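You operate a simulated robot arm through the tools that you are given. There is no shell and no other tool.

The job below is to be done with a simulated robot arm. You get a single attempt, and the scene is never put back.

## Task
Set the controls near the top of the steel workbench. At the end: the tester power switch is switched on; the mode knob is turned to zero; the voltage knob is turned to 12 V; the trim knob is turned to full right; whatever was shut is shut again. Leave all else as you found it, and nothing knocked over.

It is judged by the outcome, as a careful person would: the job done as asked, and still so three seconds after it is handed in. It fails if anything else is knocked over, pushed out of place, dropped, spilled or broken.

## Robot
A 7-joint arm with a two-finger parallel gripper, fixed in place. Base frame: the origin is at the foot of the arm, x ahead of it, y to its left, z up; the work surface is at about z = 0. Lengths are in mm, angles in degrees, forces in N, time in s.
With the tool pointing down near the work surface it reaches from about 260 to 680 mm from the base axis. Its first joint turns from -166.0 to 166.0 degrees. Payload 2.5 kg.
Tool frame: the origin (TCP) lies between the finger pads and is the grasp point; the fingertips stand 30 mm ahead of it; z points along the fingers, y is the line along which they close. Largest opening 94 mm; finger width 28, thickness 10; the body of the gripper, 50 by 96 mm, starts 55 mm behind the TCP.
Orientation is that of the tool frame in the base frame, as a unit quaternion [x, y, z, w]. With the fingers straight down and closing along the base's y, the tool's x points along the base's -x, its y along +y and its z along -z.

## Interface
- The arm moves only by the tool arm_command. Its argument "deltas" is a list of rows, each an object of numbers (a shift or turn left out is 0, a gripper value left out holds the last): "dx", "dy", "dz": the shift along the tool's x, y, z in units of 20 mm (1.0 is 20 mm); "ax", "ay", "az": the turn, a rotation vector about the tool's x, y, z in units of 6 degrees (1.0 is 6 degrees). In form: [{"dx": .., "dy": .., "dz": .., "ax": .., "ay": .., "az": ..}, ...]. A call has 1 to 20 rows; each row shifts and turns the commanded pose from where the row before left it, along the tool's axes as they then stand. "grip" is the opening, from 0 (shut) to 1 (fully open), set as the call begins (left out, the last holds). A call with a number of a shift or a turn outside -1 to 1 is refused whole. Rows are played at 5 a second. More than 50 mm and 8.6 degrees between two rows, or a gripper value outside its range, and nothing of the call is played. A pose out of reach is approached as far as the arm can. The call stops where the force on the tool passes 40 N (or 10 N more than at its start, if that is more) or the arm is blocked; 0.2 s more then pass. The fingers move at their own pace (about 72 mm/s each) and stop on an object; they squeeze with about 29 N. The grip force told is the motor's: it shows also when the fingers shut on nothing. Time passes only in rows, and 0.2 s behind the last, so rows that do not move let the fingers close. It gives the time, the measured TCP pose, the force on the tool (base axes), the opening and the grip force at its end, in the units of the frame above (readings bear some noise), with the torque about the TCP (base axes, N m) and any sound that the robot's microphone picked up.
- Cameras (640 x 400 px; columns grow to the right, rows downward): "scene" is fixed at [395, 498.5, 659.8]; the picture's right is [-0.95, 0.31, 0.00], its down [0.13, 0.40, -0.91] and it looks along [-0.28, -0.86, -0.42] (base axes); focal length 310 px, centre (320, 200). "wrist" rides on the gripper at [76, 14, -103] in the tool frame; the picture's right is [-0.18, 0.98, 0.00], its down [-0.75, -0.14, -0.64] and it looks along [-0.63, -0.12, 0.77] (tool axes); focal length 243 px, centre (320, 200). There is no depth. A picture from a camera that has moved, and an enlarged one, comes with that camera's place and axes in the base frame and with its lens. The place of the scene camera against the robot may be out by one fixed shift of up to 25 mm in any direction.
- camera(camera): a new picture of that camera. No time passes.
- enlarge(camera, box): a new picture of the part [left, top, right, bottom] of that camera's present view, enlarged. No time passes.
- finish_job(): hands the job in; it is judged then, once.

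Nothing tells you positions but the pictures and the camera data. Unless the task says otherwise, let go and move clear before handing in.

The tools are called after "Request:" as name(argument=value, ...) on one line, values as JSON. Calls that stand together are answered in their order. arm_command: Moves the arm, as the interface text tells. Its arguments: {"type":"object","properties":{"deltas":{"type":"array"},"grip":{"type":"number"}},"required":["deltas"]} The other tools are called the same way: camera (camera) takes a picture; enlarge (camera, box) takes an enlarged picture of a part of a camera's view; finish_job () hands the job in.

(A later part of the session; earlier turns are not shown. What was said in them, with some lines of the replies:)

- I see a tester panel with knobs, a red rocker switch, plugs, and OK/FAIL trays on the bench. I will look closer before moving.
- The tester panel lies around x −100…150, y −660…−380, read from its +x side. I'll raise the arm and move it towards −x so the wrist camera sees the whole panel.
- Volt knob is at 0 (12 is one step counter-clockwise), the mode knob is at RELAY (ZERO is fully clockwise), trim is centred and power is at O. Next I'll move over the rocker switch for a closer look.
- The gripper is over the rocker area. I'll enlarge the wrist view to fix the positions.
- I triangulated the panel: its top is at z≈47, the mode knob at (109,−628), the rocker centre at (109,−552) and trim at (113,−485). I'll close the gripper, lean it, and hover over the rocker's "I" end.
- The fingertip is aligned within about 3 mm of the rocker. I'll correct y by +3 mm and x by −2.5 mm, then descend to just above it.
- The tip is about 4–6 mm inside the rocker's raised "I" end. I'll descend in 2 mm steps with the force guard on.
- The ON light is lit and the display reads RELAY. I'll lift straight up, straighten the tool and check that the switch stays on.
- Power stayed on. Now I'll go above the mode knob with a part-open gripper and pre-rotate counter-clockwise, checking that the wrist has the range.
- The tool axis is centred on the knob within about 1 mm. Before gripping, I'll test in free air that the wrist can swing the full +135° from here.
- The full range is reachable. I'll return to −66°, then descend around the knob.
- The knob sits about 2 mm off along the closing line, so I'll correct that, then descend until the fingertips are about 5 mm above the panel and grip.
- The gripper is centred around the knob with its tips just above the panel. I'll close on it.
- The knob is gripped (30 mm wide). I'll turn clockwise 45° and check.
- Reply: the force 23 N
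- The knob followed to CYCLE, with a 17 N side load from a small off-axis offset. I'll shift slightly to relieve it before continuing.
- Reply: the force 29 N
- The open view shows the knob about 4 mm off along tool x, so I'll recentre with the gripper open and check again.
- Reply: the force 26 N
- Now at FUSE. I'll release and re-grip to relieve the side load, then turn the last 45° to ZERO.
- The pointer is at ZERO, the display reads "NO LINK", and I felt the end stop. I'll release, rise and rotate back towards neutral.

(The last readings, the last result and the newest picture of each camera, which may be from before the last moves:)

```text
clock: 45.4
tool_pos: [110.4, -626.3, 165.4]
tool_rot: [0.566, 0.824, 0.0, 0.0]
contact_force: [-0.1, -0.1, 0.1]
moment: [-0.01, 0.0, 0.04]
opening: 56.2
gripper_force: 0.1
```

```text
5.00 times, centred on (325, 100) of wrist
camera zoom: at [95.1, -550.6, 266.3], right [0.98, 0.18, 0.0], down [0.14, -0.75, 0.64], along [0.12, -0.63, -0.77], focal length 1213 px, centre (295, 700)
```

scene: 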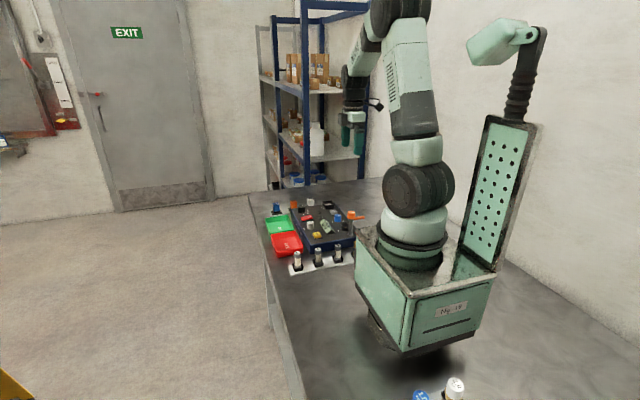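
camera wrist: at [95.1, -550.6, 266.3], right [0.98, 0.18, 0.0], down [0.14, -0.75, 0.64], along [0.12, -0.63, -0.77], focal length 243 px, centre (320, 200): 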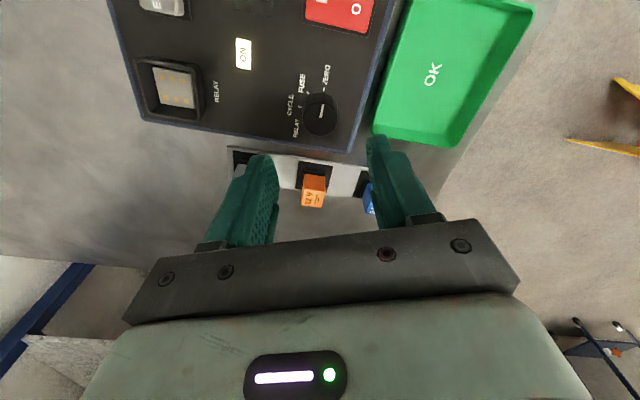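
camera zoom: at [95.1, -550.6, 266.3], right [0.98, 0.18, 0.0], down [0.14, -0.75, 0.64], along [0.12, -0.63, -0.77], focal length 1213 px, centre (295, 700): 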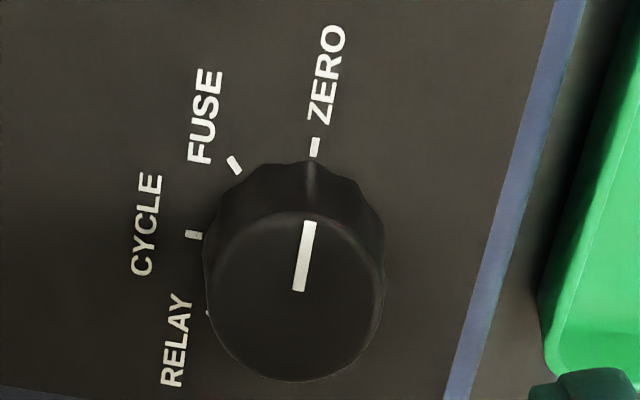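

Mode is confirmed at ZERO. Next I'll go to the trim knob at about (113,−485), returning to neutral yaw on the way.

Request:
arm_command(deltas=[{"az": -1}, {"az": -1}, {"az": -1}, {"az": -1}, {"az": -1}, {"az": -1}, {"az": -1}, {"az": -1}, {"az": -1}, {"az": -1}, {"az": -1}, {"az": -0.5}, {"dy": 1}, {"dy": 1}, {"dy": 1}, {"dy": 1}, {"dy": 1}, {"dy": 1}, {"dy": 1}, {"dy": 0.075, "dx": -0.1}])

Request:
arm_command(deltas=[{"dz": 0.5}, {"dz": 0}])

Request:
camera(camera="wrist")

Request:
enlarge(camera="wrist", box=[270, 70, 380, 150])

```text
clock: 49.6
tool_pos: [114.2, -486.0, 162.3]
tool_rot: [0.0, 1.0, 0.001, 0.0]
contact_force: [0.0, 0.5, -1.0]
moment: [0.03, -0.02, 0.02]
opening: 56.5
gripper_force: 0.0
```

```text
clock: 50.2
tool_pos: [113.1, -486.5, 153.7]
tool_rot: [0.0, 1.0, 0.0, 0.001]
contact_force: [-0.4, -0.5, 0.1]
moment: [-0.01, 0.04, 0.01]
opening: 56.5
gripper_force: 0.0
```

```text
taken
camera wrist: at [36.1, -472.7, 256.0], right [0.18, 0.98, 0.0], down [0.75, -0.14, 0.64], along [0.63, -0.12, -0.77], focal length 243 px, centre (320, 200)
```

wrist: 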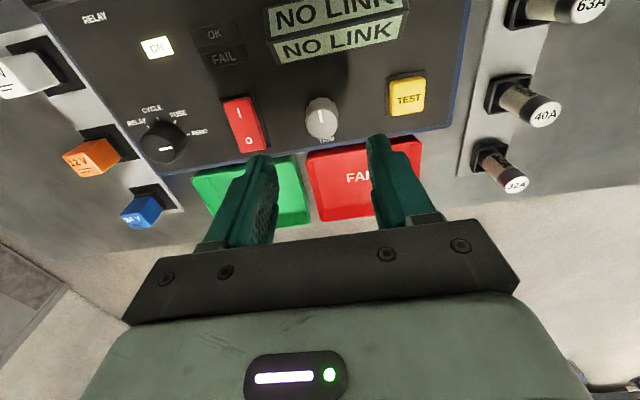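

```text
5.00 times, centred on (325, 110) of wrist
camera zoom: at [36.1, -472.7, 256.0], right [0.18, 0.98, 0.0], down [0.75, -0.14, 0.64], along [0.63, -0.12, -0.77], focal length 1213 px, centre (295, 650)
```

zoom: 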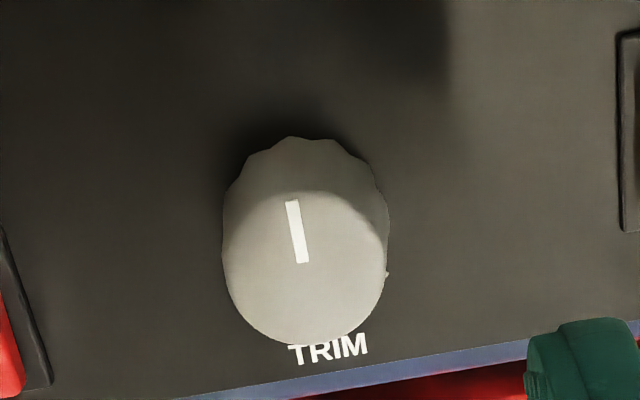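

The trim knob is about 2 mm off in y. I'll correct that, pre-rotate to −66°, and descend part way to check the centring.

Request:
arm_command(deltas=[{"dy": 0.11, "dx": -0.02}, {"az": -1}, {"az": -1}, {"az": -1}, {"az": -1}, {"az": -1}, {"az": -1}, {"az": -1}, {"az": -1}, {"az": -1}, {"az": -1}, {"az": -1}, {"dz": 1}, {"dz": 0.9}, {"dz": 0}])

Request:
enlarge(camera="wrist", box=[240, 90, 440, 215])

Request:
camera(camera="wrist")

```text
clock: 53.4
tool_pos: [113.3, -484.4, 115.9]
tool_rot: [-0.545, 0.838, 0.0, -0.001]
contact_force: [-0.4, 0.3, -0.4]
moment: [0.02, 0.02, -0.01]
opening: 56.3
gripper_force: 0.0
```

```text
3.20 times, centred on (340, 152) of wrist
camera zoom: at [67.9, -548.6, 219.3], right [-0.82, 0.57, 0.0], down [0.44, 0.63, 0.64], along [0.37, 0.53, -0.77], focal length 776 px, centre (256, 352)
```

zoom: 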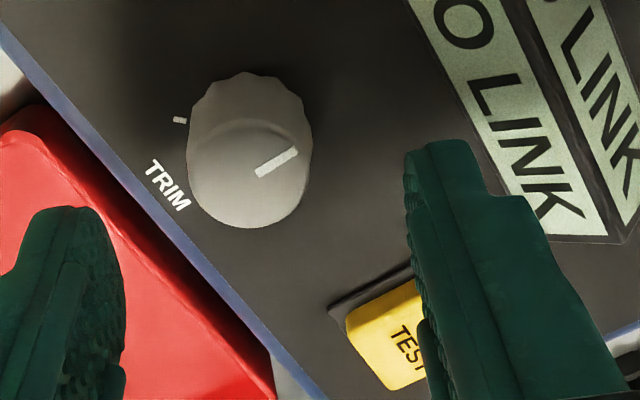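

```text
taken
camera wrist: at [67.9, -548.6, 219.3], right [-0.82, 0.57, 0.0], down [0.44, 0.63, 0.64], along [0.37, 0.53, -0.77], focal length 243 px, centre (320, 200)
```

wrist: 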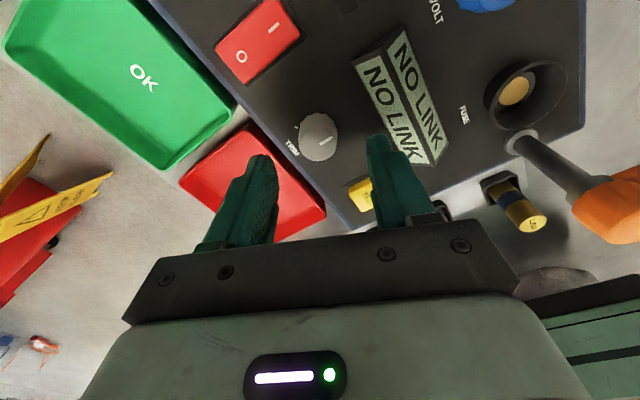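

The knob is centred within about 1 mm. I'll narrow the opening to about 42 mm so the fingers stay clear of the display, descend and grip.

Request:
arm_command(deltas=[{"dy": -0.03}, {"dz": 0.3}, {"dz": 0.5}, {"dz": 0.5}, {"dz": 0.3}, {"dz": 0}], grip=0.45)

Request:
enlarge(camera="wrist", box=[240, 90, 440, 215])

Request:
enlarge(camera="scene", box=[280, 170, 360, 240])

```text
clock: 54.8
tool_pos: [113.2, -484.8, 84.1]
tool_rot: [-0.545, 0.839, 0.0, 0.0]
contact_force: [0.0, -0.2, 0.1]
moment: [0.01, -0.05, 0.02]
opening: 42.3
gripper_force: 0.0
```

```text
3.20 times, centred on (340, 152) of wrist
camera zoom: at [68.5, -548.9, 185.4], right [-0.82, 0.57, 0.0], down [0.44, 0.63, 0.64], along [0.37, 0.53, -0.77], focal length 776 px, centre (256, 352)
```

zoom: 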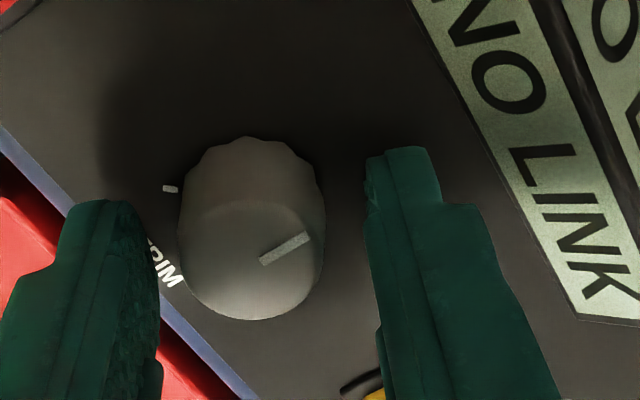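

```text
5.71 times, centred on (320, 205) of scene
camera zoom: at [395.0, 498.5, 659.8], right [-0.95, 0.31, 0.0], down [0.13, 0.4, -0.91], along [-0.28, -0.86, -0.42], focal length 1770 px, centre (320, 171)
```

zoom: 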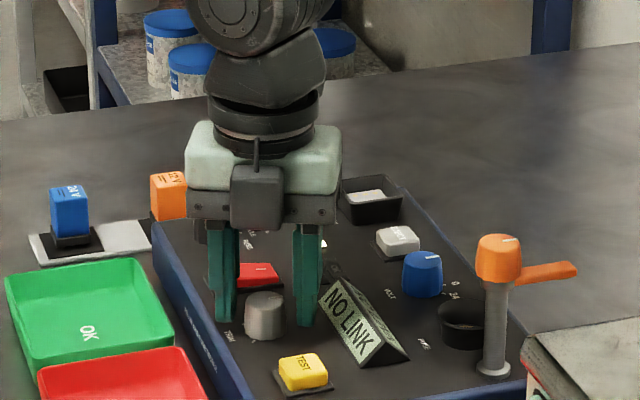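

Centred. I'll grip and turn 45° clockwise.

Request:
arm_command(deltas=[{"dz": 0}, {"dz": 0}, {"dz": 0}], grip=0.1)

Request:
arm_command(deltas=[{"az": 0.75}, {"az": 0.75}, {"az": 0.75}, {"az": 0.75}, {"az": 0.75}, {"az": 0.75}, {"az": 0.75}, {"az": 0.75}, {"az": 0.75}, {"az": 0.75}, {"dz": 0}])

Request:
enlarge(camera="wrist", box=[240, 90, 440, 215])

```text
clock: 55.6
tool_pos: [114.4, -485.0, 82.9]
tool_rot: [-0.544, 0.839, -0.001, 0.001]
contact_force: [7.0, -5.2, -8.6]
moment: [-0.23, -0.17, 0.03]
opening: 26.5
gripper_force: 45.2
```

```text
clock: 58.0
tool_pos: [113.8, -485.3, 84.5]
tool_rot: [-0.181, 0.984, -0.003, 0.001]
contact_force: [8.1, -25.2, -20.8]
moment: [-0.6, -0.56, -0.03]
opening: 26.6
gripper_force: 45.1
```

```text
3.20 times, centred on (340, 152) of wrist
camera zoom: at [37.0, -498.6, 185.7], right [-0.18, 0.98, -0.01], down [0.75, 0.14, 0.64], along [0.63, 0.11, -0.77], focal length 776 px, centre (256, 352)
```

zoom: 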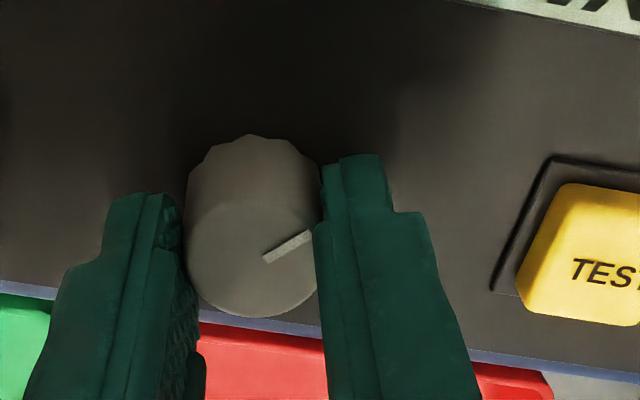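

The trim knob turned along with the tool. The side load is getting high, so I'll release, recentre and re-grip.

Request:
arm_command(deltas=[{"dz": 0}, {"dz": 0}], grip=0.45)

Request:
enlarge(camera="wrist", box=[240, 90, 440, 215])

```text
clock: 58.6
tool_pos: [113.1, -482.9, 83.1]
tool_rot: [-0.181, 0.984, 0.001, 0.0]
contact_force: [0.1, 0.5, -0.5]
moment: [-0.02, -0.03, -0.02]
opening: 42.4
gripper_force: 0.1
```

```text
3.20 times, centred on (340, 152) of wrist
camera zoom: at [36.8, -497.2, 185.7], right [-0.18, 0.98, 0.0], down [0.75, 0.14, 0.64], along [0.63, 0.12, -0.77], focal length 776 px, centre (256, 352)
```

zoom: 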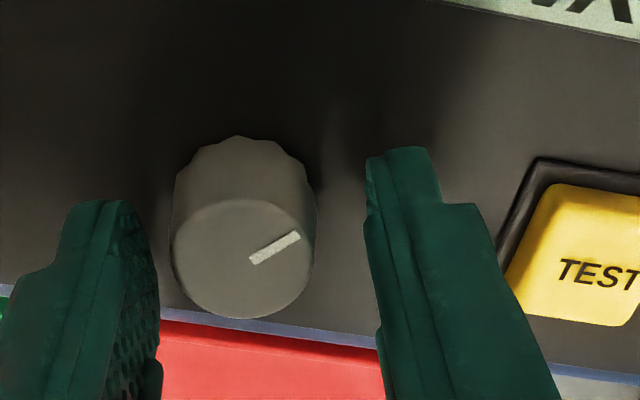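

Request:
arm_command(deltas=[{"dy": -0.075}, {"dz": 0}])

Request:
arm_command(deltas=[{"dz": 0}, {"dz": 0}, {"dz": 0}], grip=0.1)

Request:
arm_command(deltas=[{"az": 0.75}, {"az": 0.75}, {"az": 0.75}, {"az": 0.75}, {"az": 0.75}, {"az": 0.75}, {"az": 0.75}, {"az": 0.75}, {"dz": 0}])

Request:
enlarge(camera="wrist", box=[240, 90, 440, 215])

```text
clock: 59.2
tool_pos: [113.1, -484.6, 83.1]
tool_rot: [-0.182, 0.983, 0.001, 0.001]
contact_force: [0.5, -0.4, 0.0]
moment: [0.02, 0.02, -0.01]
opening: 42.3
gripper_force: 0.1
```

```text
clock: 60.0
tool_pos: [114.6, -485.6, 83.8]
tool_rot: [-0.183, 0.983, -0.001, 0.0]
contact_force: [1.1, -3.9, -4.7]
moment: [-0.1, -0.11, 0.0]
opening: 26.7
gripper_force: 45.2
```

```text
clock: 62.0
tool_pos: [113.5, -485.4, 83.2]
tool_rot: [0.13, 0.991, -0.001, 0.002]
contact_force: [19.1, -11.2, 10.7]
moment: [-0.35, -0.47, 0.01]
opening: 26.3
gripper_force: 45.1
```

```text
3.20 times, centred on (340, 152) of wrist
camera zoom: at [43.6, -451.7, 186.1], right [0.43, 0.9, 0.0], down [0.69, -0.33, 0.64], along [0.58, -0.28, -0.76], focal length 776 px, centre (256, 352)
```

zoom: 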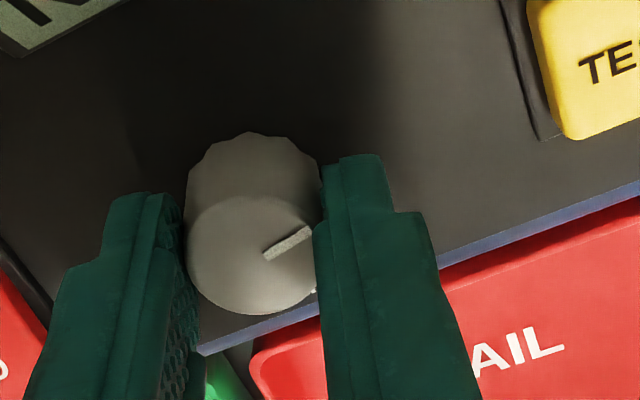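

Turned about 81° so far. I'll release, recentre and carry on.

Request:
arm_command(deltas=[{"dz": 0}, {"dz": 0}], grip=0.45)

Request:
enlarge(camera="wrist", box=[240, 90, 440, 215])

```text
clock: 62.6
tool_pos: [111.5, -484.3, 82.2]
tool_rot: [0.131, 0.991, 0.0, -0.002]
contact_force: [0.6, -0.8, 1.2]
moment: [0.01, 0.04, 0.01]
opening: 42.4
gripper_force: 0.1
```

```text
3.20 times, centred on (340, 152) of wrist
camera zoom: at [41.5, -451.0, 185.1], right [0.43, 0.9, 0.0], down [0.69, -0.33, 0.64], along [0.58, -0.28, -0.77], focal length 776 px, centre (256, 352)
```

zoom: 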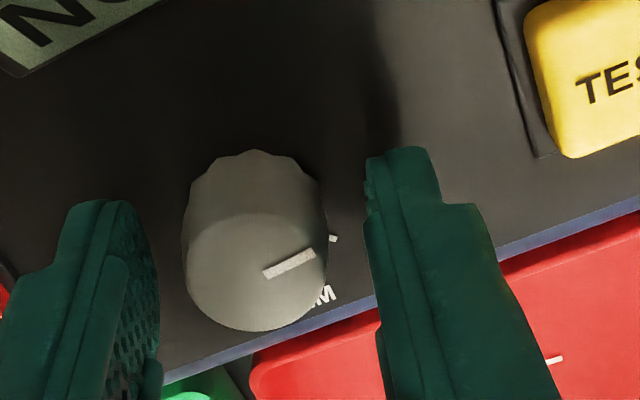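

Request:
arm_command(deltas=[{"dx": -0.12}, {"dz": 0}])

Request:
arm_command(deltas=[{"dz": 0}, {"dz": 0}, {"dz": 0}], grip=0.1)

Request:
arm_command(deltas=[{"az": 0.75}, {"az": 0.75}, {"az": 0.75}, {"az": 0.75}, {"az": 0.75}, {"az": 0.75}, {"az": 0.75}, {"az": 0.75}, {"az": 0.75}, {"az": 0.75}, {"dz": 0}])

Request:
enlarge(camera="wrist", box=[240, 90, 440, 215])

```text
clock: 63.2
tool_pos: [115.7, -484.8, 83.0]
tool_rot: [0.131, 0.991, 0.0, 0.0]
contact_force: [-0.9, -0.1, 0.7]
moment: [0.01, -0.02, 0.03]
opening: 42.2
gripper_force: 0.1
```

```text
clock: 64.0
tool_pos: [114.9, -484.5, 82.7]
tool_rot: [0.131, 0.991, 0.0, 0.0]
contact_force: [0.9, -3.7, -4.6]
moment: [-0.08, 0.04, 0.02]
opening: 26.7
gripper_force: 44.9
```

```text
clock: 66.4
tool_pos: [114.2, -485.6, 83.4]
tool_rot: [0.501, 0.865, -0.001, -0.001]
contact_force: [-19.0, -13.4, -12.2]
moment: [-1.1, 0.19, 0.03]
opening: 26.5
gripper_force: 45.5
```

```text
3.20 times, centred on (340, 152) of wrist
camera zoom: at [88.9, -413.4, 185.7], right [0.94, 0.33, 0.0], down [0.25, -0.72, 0.64], along [0.21, -0.61, -0.77], focal length 776 px, centre (256, 352)
```

zoom: 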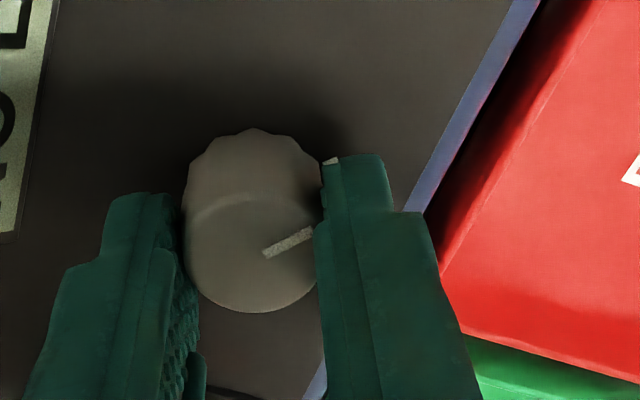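

About 126° turned. I'll continue gently to the end stop.

Request:
arm_command(deltas=[{"az": 0.5}, {"az": 0.5}, {"az": 0.5}, {"az": 0.5}, {"dz": 0}])

Request:
enlarge(camera="wrist", box=[240, 90, 440, 215])

```text
clock: 67.6
tool_pos: [115.2, -486.4, 83.4]
tool_rot: [0.589, 0.808, -0.002, 0.001]
contact_force: [-17.0, -21.2, -6.9]
moment: [-0.28, 0.66, 0.37]
opening: 26.5
gripper_force: 45.1
```

```text
3.20 times, centred on (340, 152) of wrist
camera zoom: at [104.3, -409.6, 185.9], right [0.99, 0.13, 0.0], down [0.1, -0.76, 0.64], along [0.08, -0.64, -0.76], focal length 776 px, centre (256, 352)
```

zoom: 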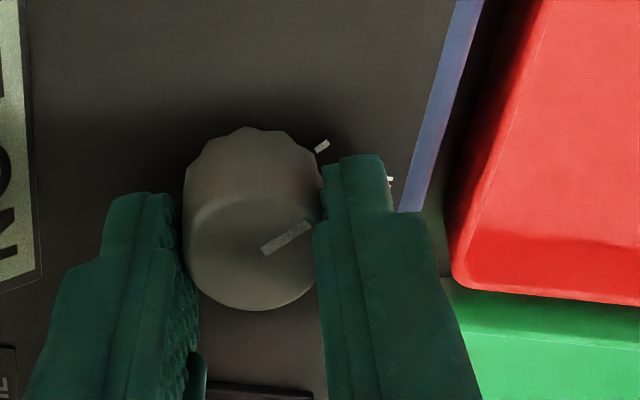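

The moment about z rose to 0.37 N·m, so the stop is reached. I'll release, rise and check the pointer.

Request:
arm_command(deltas=[{"dz": 0}, {"dz": 0}], grip=0.45)

Request:
arm_command(deltas=[{"dz": -1}, {"dz": -1}, {"dz": -1}, {"dz": -1}, {"dz": 0}])

Request:
camera(camera="wrist")

Request:
enlarge(camera="wrist", box=[270, 60, 380, 140])

```text
clock: 68.2
tool_pos: [116.4, -483.5, 82.7]
tool_rot: [0.588, 0.809, 0.001, 0.0]
contact_force: [-0.2, 0.2, -0.3]
moment: [0.05, 0.01, -0.05]
opening: 42.2
gripper_force: 0.0
```

```text
clock: 69.4
tool_pos: [116.5, -483.9, 161.9]
tool_rot: [0.589, 0.808, 0.0, -0.001]
contact_force: [-0.5, 0.2, 0.6]
moment: [-0.02, 0.02, -0.05]
opening: 42.1
gripper_force: 0.0
```

```text
taken
camera wrist: at [106.3, -408.3, 265.2], right [0.99, 0.13, 0.0], down [0.1, -0.76, 0.64], along [0.08, -0.64, -0.77], focal length 243 px, centre (320, 200)
```

wrist: 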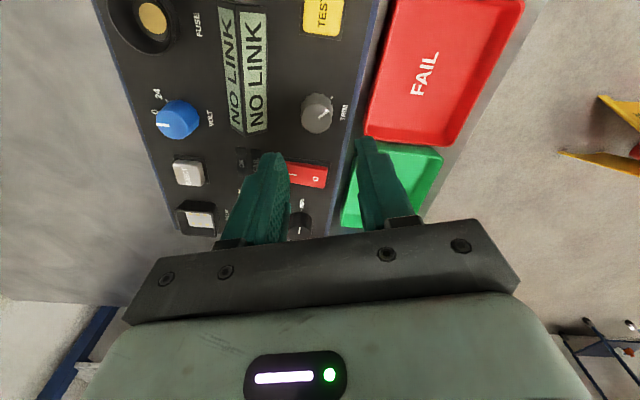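

```text
5.00 times, centred on (325, 100) of wrist
camera zoom: at [106.3, -408.3, 265.2], right [0.99, 0.13, 0.0], down [0.1, -0.76, 0.64], along [0.08, -0.64, -0.77], focal length 1213 px, centre (295, 700)
```

zoom: 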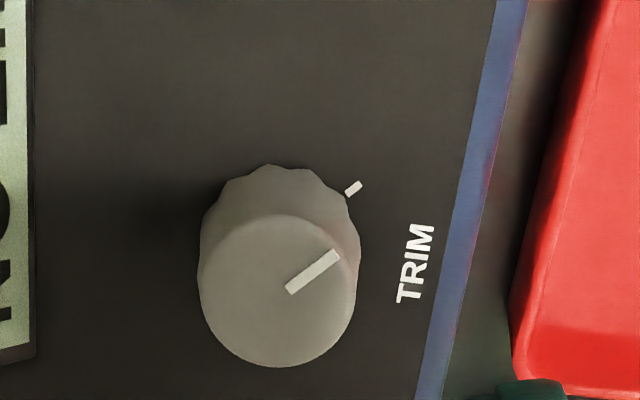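

Trim points exactly at its right-hand end tick. Next is the voltage knob near (−9,−503), returning to neutral yaw first.

Request:
arm_command(deltas=[{"az": -1}, {"az": -1}, {"az": -1}, {"az": -1}, {"az": -1}, {"az": -1}, {"az": -1}, {"az": -1}, {"az": -1}, {"az": -1}, {"az": -1}, {"az": -1}, {"dx": 1, "dy": -0.15}, {"dx": 1, "dy": -0.15}, {"dx": 1, "dy": -0.15}, {"dx": 1, "dy": -0.15}, {"dx": 1, "dy": -0.15}, {"dx": 1, "dy": -0.15}, {"dx": 0.25}, {"dz": 0}])

Request:
camera(camera="wrist")

Request:
enlarge(camera="wrist", box=[270, 60, 380, 140])

```text
clock: 73.6
tool_pos: [-7.0, -502.5, 161.7]
tool_rot: [0.0, 1.0, 0.0, 0.0]
contact_force: [-0.3, -0.8, 0.2]
moment: [-0.01, 0.03, 0.01]
opening: 42.5
gripper_force: 0.1
```

```text
taken
camera wrist: at [-84.7, -488.7, 264.1], right [0.18, 0.98, 0.0], down [0.75, -0.14, 0.64], along [0.63, -0.12, -0.77], focal length 243 px, centre (320, 200)
```

wrist: 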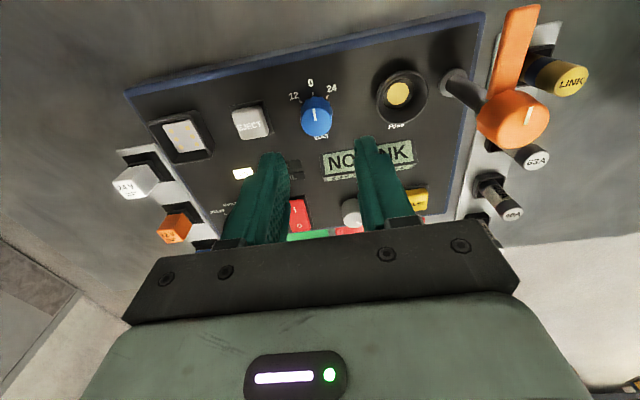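

```text
5.00 times, centred on (325, 100) of wrist
camera zoom: at [-84.7, -488.7, 264.1], right [0.18, 0.98, 0.0], down [0.75, -0.14, 0.64], along [0.63, -0.12, -0.77], focal length 1213 px, centre (295, 700)
```

zoom: 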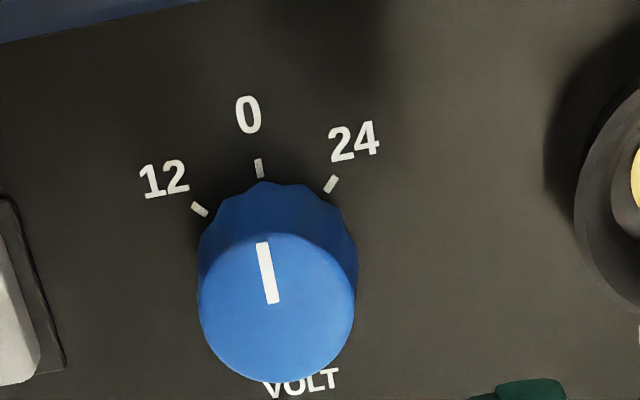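

The voltage knob is at about (−5,−506), and 12 V is 45° counter-clockwise. I'll recentre, set the yaw to +24°, and descend part way.

Request:
arm_command(deltas=[{"dx": -0.13, "dy": -0.15}, {"az": 1}, {"az": 1}, {"az": 1}, {"az": 1}, {"dz": 1}, {"dz": 1}, {"dz": 0.3}, {"dz": 0}], grip=0.47)

Request:
enlarge(camera="wrist", box=[240, 90, 440, 215])

Request:
enlarge(camera="scene", box=[280, 170, 360, 240])

```text
clock: 75.6
tool_pos: [-6.0, -506.9, 115.0]
tool_rot: [0.209, 0.978, 0.0, 0.0]
contact_force: [-0.1, -0.4, 0.6]
moment: [0.0, -0.04, -0.03]
opening: 44.4
gripper_force: 0.0
```

```text
3.20 times, centred on (340, 152) of wrist
camera zoom: at [-70.2, -463.6, 218.8], right [0.57, 0.82, 0.0], down [0.63, -0.44, 0.64], along [0.53, -0.37, -0.77], focal length 776 px, centre (256, 352)
```

zoom: 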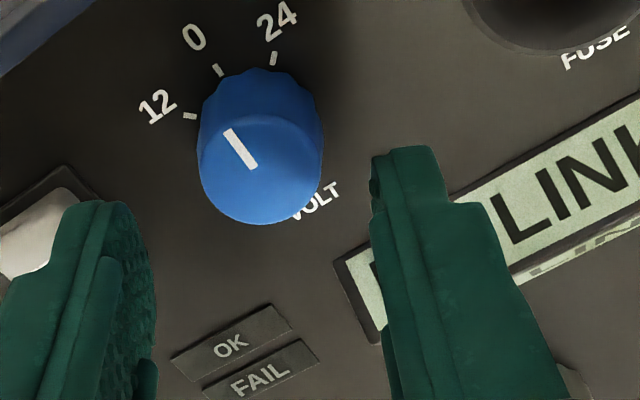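

```text
5.71 times, centred on (320, 205) of scene
camera zoom: at [395.0, 498.5, 659.8], right [-0.95, 0.31, 0.0], down [0.13, 0.4, -0.91], along [-0.28, -0.86, -0.42], focal length 1770 px, centre (320, 171)
```

zoom: 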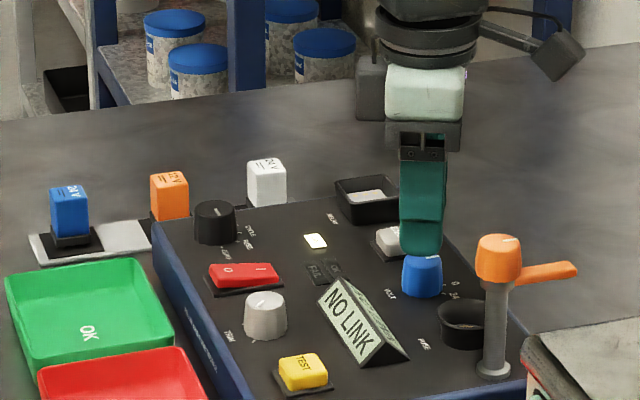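

Request:
arm_command(deltas=[{"dx": 0.09, "dy": 0.09}, {"dz": 0.4}, {"dz": 0.4}, {"dz": 0.4}, {"dz": 0.4}, {"dz": 0}])

Request:
enlarge(camera="wrist", box=[240, 90, 440, 215])

Request:
enlarge(camera="scene", box=[280, 170, 360, 240])

```text
clock: 77.0
tool_pos: [-6.6, -504.6, 84.2]
tool_rot: [0.208, 0.978, 0.0, 0.0]
contact_force: [-0.1, 0.2, 0.0]
moment: [-0.02, 0.0, -0.02]
opening: 44.1
gripper_force: 0.0
```

```text
3.20 times, centred on (340, 152) of wrist
camera zoom: at [-70.9, -460.6, 187.2], right [0.57, 0.82, 0.0], down [0.63, -0.44, 0.64], along [0.53, -0.37, -0.77], focal length 776 px, centre (256, 352)
```

zoom: 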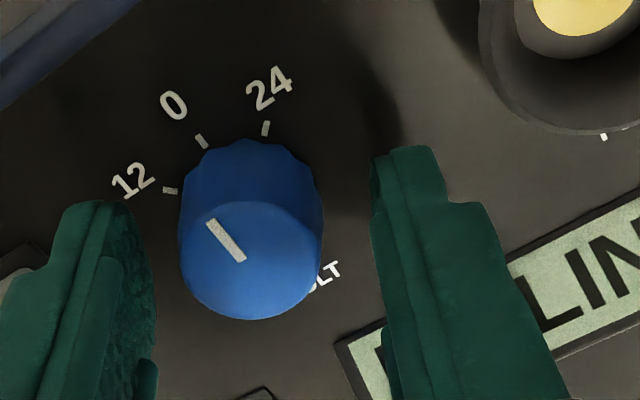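

```text
5.71 times, centred on (320, 205) of scene
camera zoom: at [395.0, 498.5, 659.8], right [-0.95, 0.31, 0.0], down [0.13, 0.4, -0.91], along [-0.28, -0.86, -0.42], focal length 1770 px, centre (320, 171)
```

zoom: 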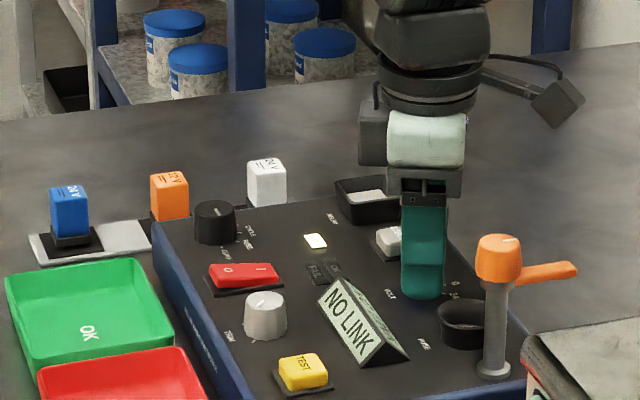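

Well centred. I'll grip and turn 45° counter-clockwise to 12 V.

Request:
arm_command(deltas=[{"dz": 0}, {"dz": 0}, {"dz": 0}], grip=0.1)

Request:
arm_command(deltas=[{"az": -0.75}, {"az": -0.75}, {"az": -0.75}, {"az": -0.75}, {"az": -0.75}, {"az": -0.75}, {"az": -0.75}, {"az": -0.75}, {"az": -0.75}, {"az": -0.75}, {"dz": 0}])

Request:
enlarge(camera="wrist", box=[240, 90, 440, 215])

```text
clock: 77.8
tool_pos: [-6.4, -505.7, 85.2]
tool_rot: [0.208, 0.978, -0.001, 0.0]
contact_force: [-4.7, -16.4, -12.1]
moment: [-0.51, 0.04, -0.05]
opening: 26.2
gripper_force: 45.3
```

```text
clock: 78.6
tool_pos: [-7.8, -505.6, 85.6]
tool_rot: [0.096, 0.995, -0.003, 0.0]
contact_force: [-1.1, 0.2, -2.2]
moment: [0.1, -0.12, -0.01]
opening: 25.9
gripper_force: 44.5
stopped in row 4: the force on the tool passed its limit at 42 N (the readings are from after the stop); the commanded pose is now the measured one
```

```text
3.20 times, centred on (340, 152) of wrist
camera zoom: at [-79.7, -477.0, 188.1], right [0.37, 0.93, -0.01], down [0.71, -0.28, 0.64], along [0.6, -0.24, -0.77], focal length 776 px, centre (256, 352)
```

zoom: 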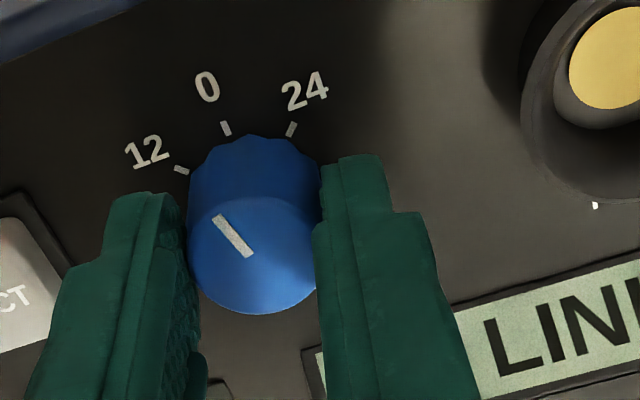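

The guard stopped the turn at 13° because of a small off-centre load, which is now relieved. I'll continue in smaller bites.

Request:
arm_command(deltas=[{"az": -0.5}, {"az": -0.5}, {"az": -0.5}, {"az": -0.5}, {"dz": 0}])

Request:
enlarge(camera="wrist", box=[240, 90, 440, 215])

```text
clock: 79.8
tool_pos: [-8.8, -506.2, 86.2]
tool_rot: [-0.01, 1.0, -0.003, 0.0]
contact_force: [0.4, -10.7, -18.3]
moment: [-0.22, 0.71, 0.02]
opening: 26.1
gripper_force: 45.0
```

```text
3.20 times, centred on (340, 152) of wrist
camera zoom: at [-84.1, -492.8, 188.2], right [0.17, 0.99, -0.01], down [0.76, -0.12, 0.64], along [0.63, -0.11, -0.77], focal length 776 px, centre (256, 352)
```

zoom: 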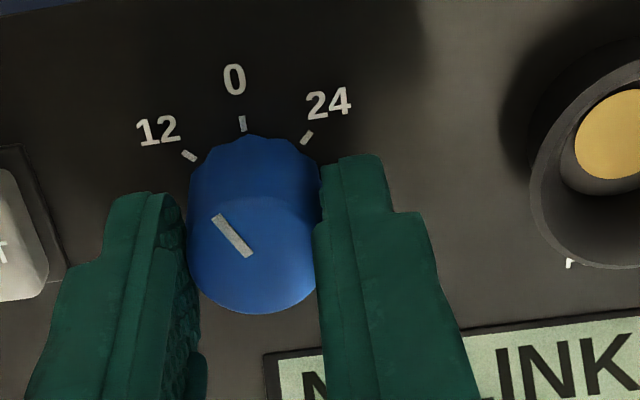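

Request:
arm_command(deltas=[{"az": -0.5, "dz": 0.015, "dy": -0.01}, {"az": -0.5, "dz": 0.01, "dy": -0.01}, {"az": -0.5}, {"az": -0.5}, {"az": -0.5}, {"az": -0.5}, {"az": -0.33}, {"dz": 0}])

Request:
enlarge(camera="wrist", box=[240, 90, 440, 215])

```text
clock: 81.6
tool_pos: [-5.7, -507.0, 86.2]
tool_rot: [-0.183, 0.983, -0.003, 0.0]
contact_force: [-2.3, 3.9, 15.2]
moment: [0.28, -0.23, -0.52]
opening: 26.0
gripper_force: 44.7
```

```text
3.20 times, centred on (340, 152) of wrist
camera zoom: at [-83.6, -520.0, 188.4], right [-0.18, 0.98, -0.01], down [0.75, 0.14, 0.64], along [0.63, 0.11, -0.77], focal length 776 px, centre (256, 352)
```

zoom: 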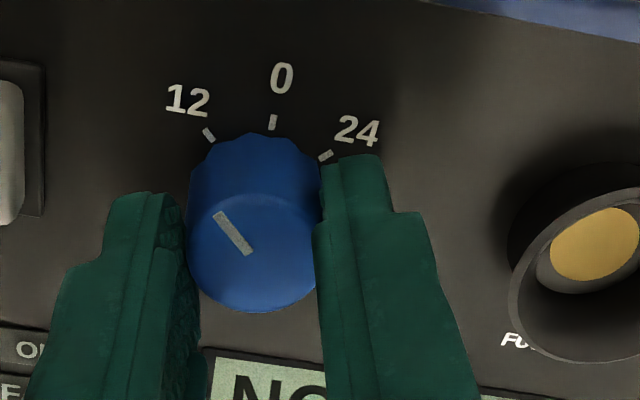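

The pointer is at 12 with the end stop felt. I'll release, rise and verify.

Request:
arm_command(deltas=[{"dz": 0}, {"dz": 0}], grip=0.47)

Request:
arm_command(deltas=[{"dz": -1}, {"dz": -1}, {"dz": -1}, {"dz": -1}, {"dz": 0}])

Request:
camera(camera="wrist")

Request:
enlarge(camera="wrist", box=[270, 60, 380, 140])

```text
clock: 82.2
tool_pos: [-7.6, -505.3, 85.5]
tool_rot: [-0.182, 0.983, -0.002, 0.0]
contact_force: [-0.5, 0.3, -0.7]
moment: [0.01, -0.01, -0.01]
opening: 44.2
gripper_force: 0.1
```

```text
clock: 83.4
tool_pos: [-5.8, -506.2, 164.6]
tool_rot: [-0.183, 0.983, -0.003, 0.0]
contact_force: [-0.2, 0.3, -0.2]
moment: [-0.02, 0.02, 0.0]
opening: 44.3
gripper_force: 0.0
```

```text
taken
camera wrist: at [-82.4, -520.8, 266.7], right [-0.18, 0.98, -0.01], down [0.75, 0.14, 0.64], along [0.63, 0.11, -0.77], focal length 243 px, centre (320, 200)
```

wrist: 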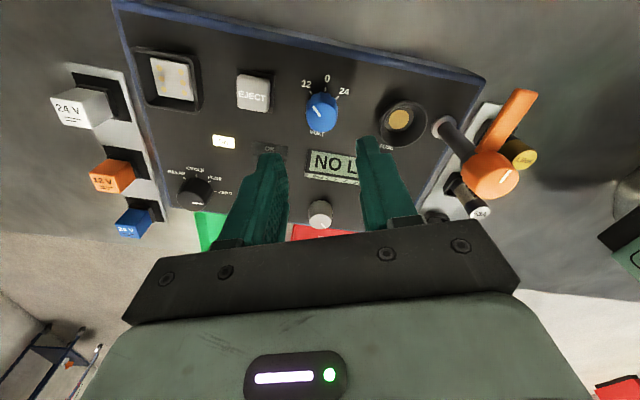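

```text
5.00 times, centred on (325, 100) of wrist
camera zoom: at [-82.4, -520.8, 266.7], right [-0.18, 0.98, -0.01], down [0.75, 0.14, 0.64], along [0.63, 0.11, -0.77], focal length 1213 px, centre (295, 700)
```

zoom: 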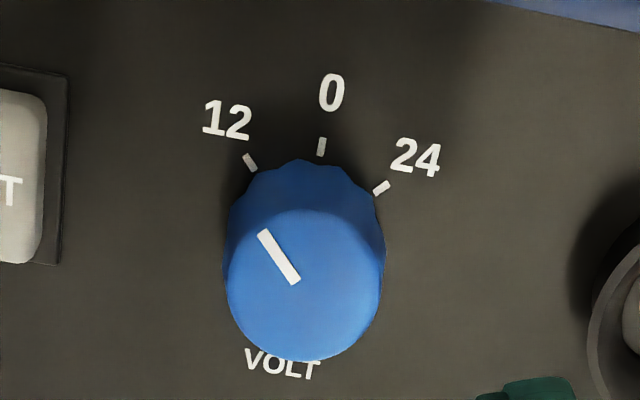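

Voltage is confirmed at 12. I'll move clear, straighten up and take a full look at the panel.

Request:
arm_command(deltas=[{"dz": -1}, {"dz": -1}, {"dz": -1}, {"az": 1, "dz": -1}, {"az": 1, "dz": -1}, {"az": 1, "dz": -1}, {"az": 0.5, "dz": -1}, {"dz": -1}, {"dz": -1}, {"dx": 1}, {"dx": 1}, {"dz": 0}], grip=1)

Request:
camera(camera="wrist")

Request:
enlarge(camera="wrist", box=[180, 40, 440, 200])

Request:
enlarge(camera="scene", box=[250, 180, 380, 280])

Request:
camera(camera="scene")

```text
clock: 86.0
tool_pos: [-47.4, -503.8, 346.1]
tool_rot: [0.001, 1.0, -0.002, 0.0]
contact_force: [-0.2, 0.1, 0.3]
moment: [-0.03, 0.02, 0.03]
opening: 94.4
gripper_force: 0.1
```

```text
taken
camera wrist: at [-124.5, -490.3, 448.1], right [0.18, 0.98, -0.01], down [0.75, -0.14, 0.64], along [0.63, -0.12, -0.77], focal length 243 px, centre (320, 200)
```

wrist: 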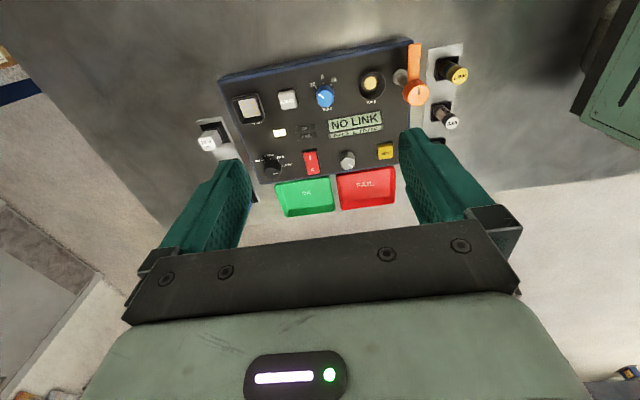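

```text
2.46 times, centred on (310, 120) of wrist
camera zoom: at [-124.5, -490.3, 448.1], right [0.18, 0.98, -0.01], down [0.75, -0.14, 0.64], along [0.63, -0.12, -0.77], focal length 597 px, centre (345, 397)
```

zoom: 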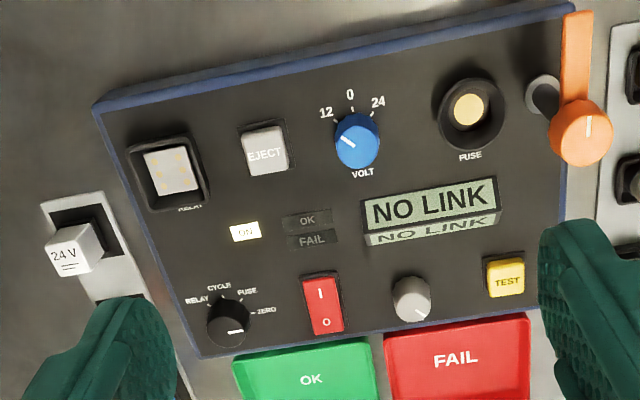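

```text
4.00 times, centred on (315, 230) of scene
camera zoom: at [395.0, 498.5, 659.8], right [-0.95, 0.31, 0.0], down [0.13, 0.4, -0.91], along [-0.28, -0.86, -0.42], focal length 1239 px, centre (340, 80)
```

zoom: 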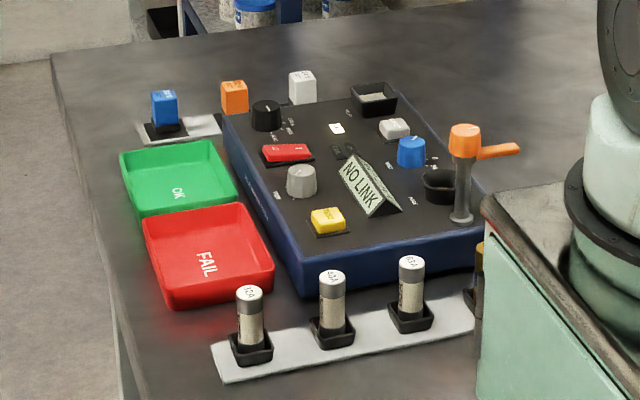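

```text
taken
```

scene: 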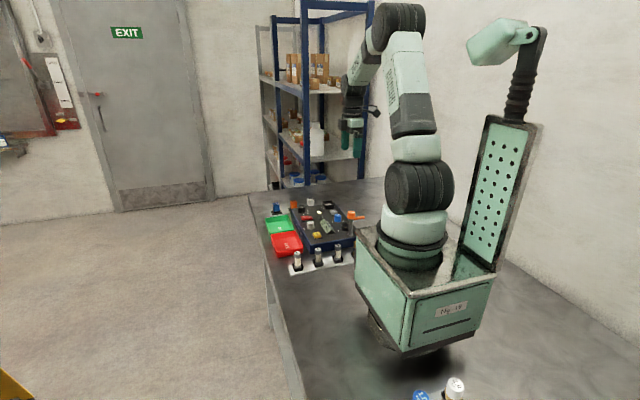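

Everything is as asked: power is on with its light lit, mode is at ZERO, voltage at 12 and trim at its right-hand end. The tester, plugs, fuses, trays and lever are where they were, nothing was opened, and the arm is clear, so I'm handing in.

Request:
finish_job()

```text
The job is handed in.
```

The tester is set as you asked, and I've handed the job in:

- **Power switch:** on. The ON light is lit and stayed lit after I let go.
- **Mode knob:** at ZERO, turned until I felt its end stop.
- **Voltage knob:** at 12 V, one step left of 0.
- **Trim knob:** at full right, against its stop and in line with the end tick.

I found nothing that needed opening, so there was nothing to shut again. In the last pictures the tester, plugs, fuses, trays and clamp lever were all where they started, and the arm was clear. The display reads "NO LINK" in ZERO mode; I left it that way because setting a link wasn't part of the job.

While I was turning the voltage knob, the arm stopped itself once at 42 N because the grip was slightly off centre. I saw no damage, and the knob turned normally afterwards.
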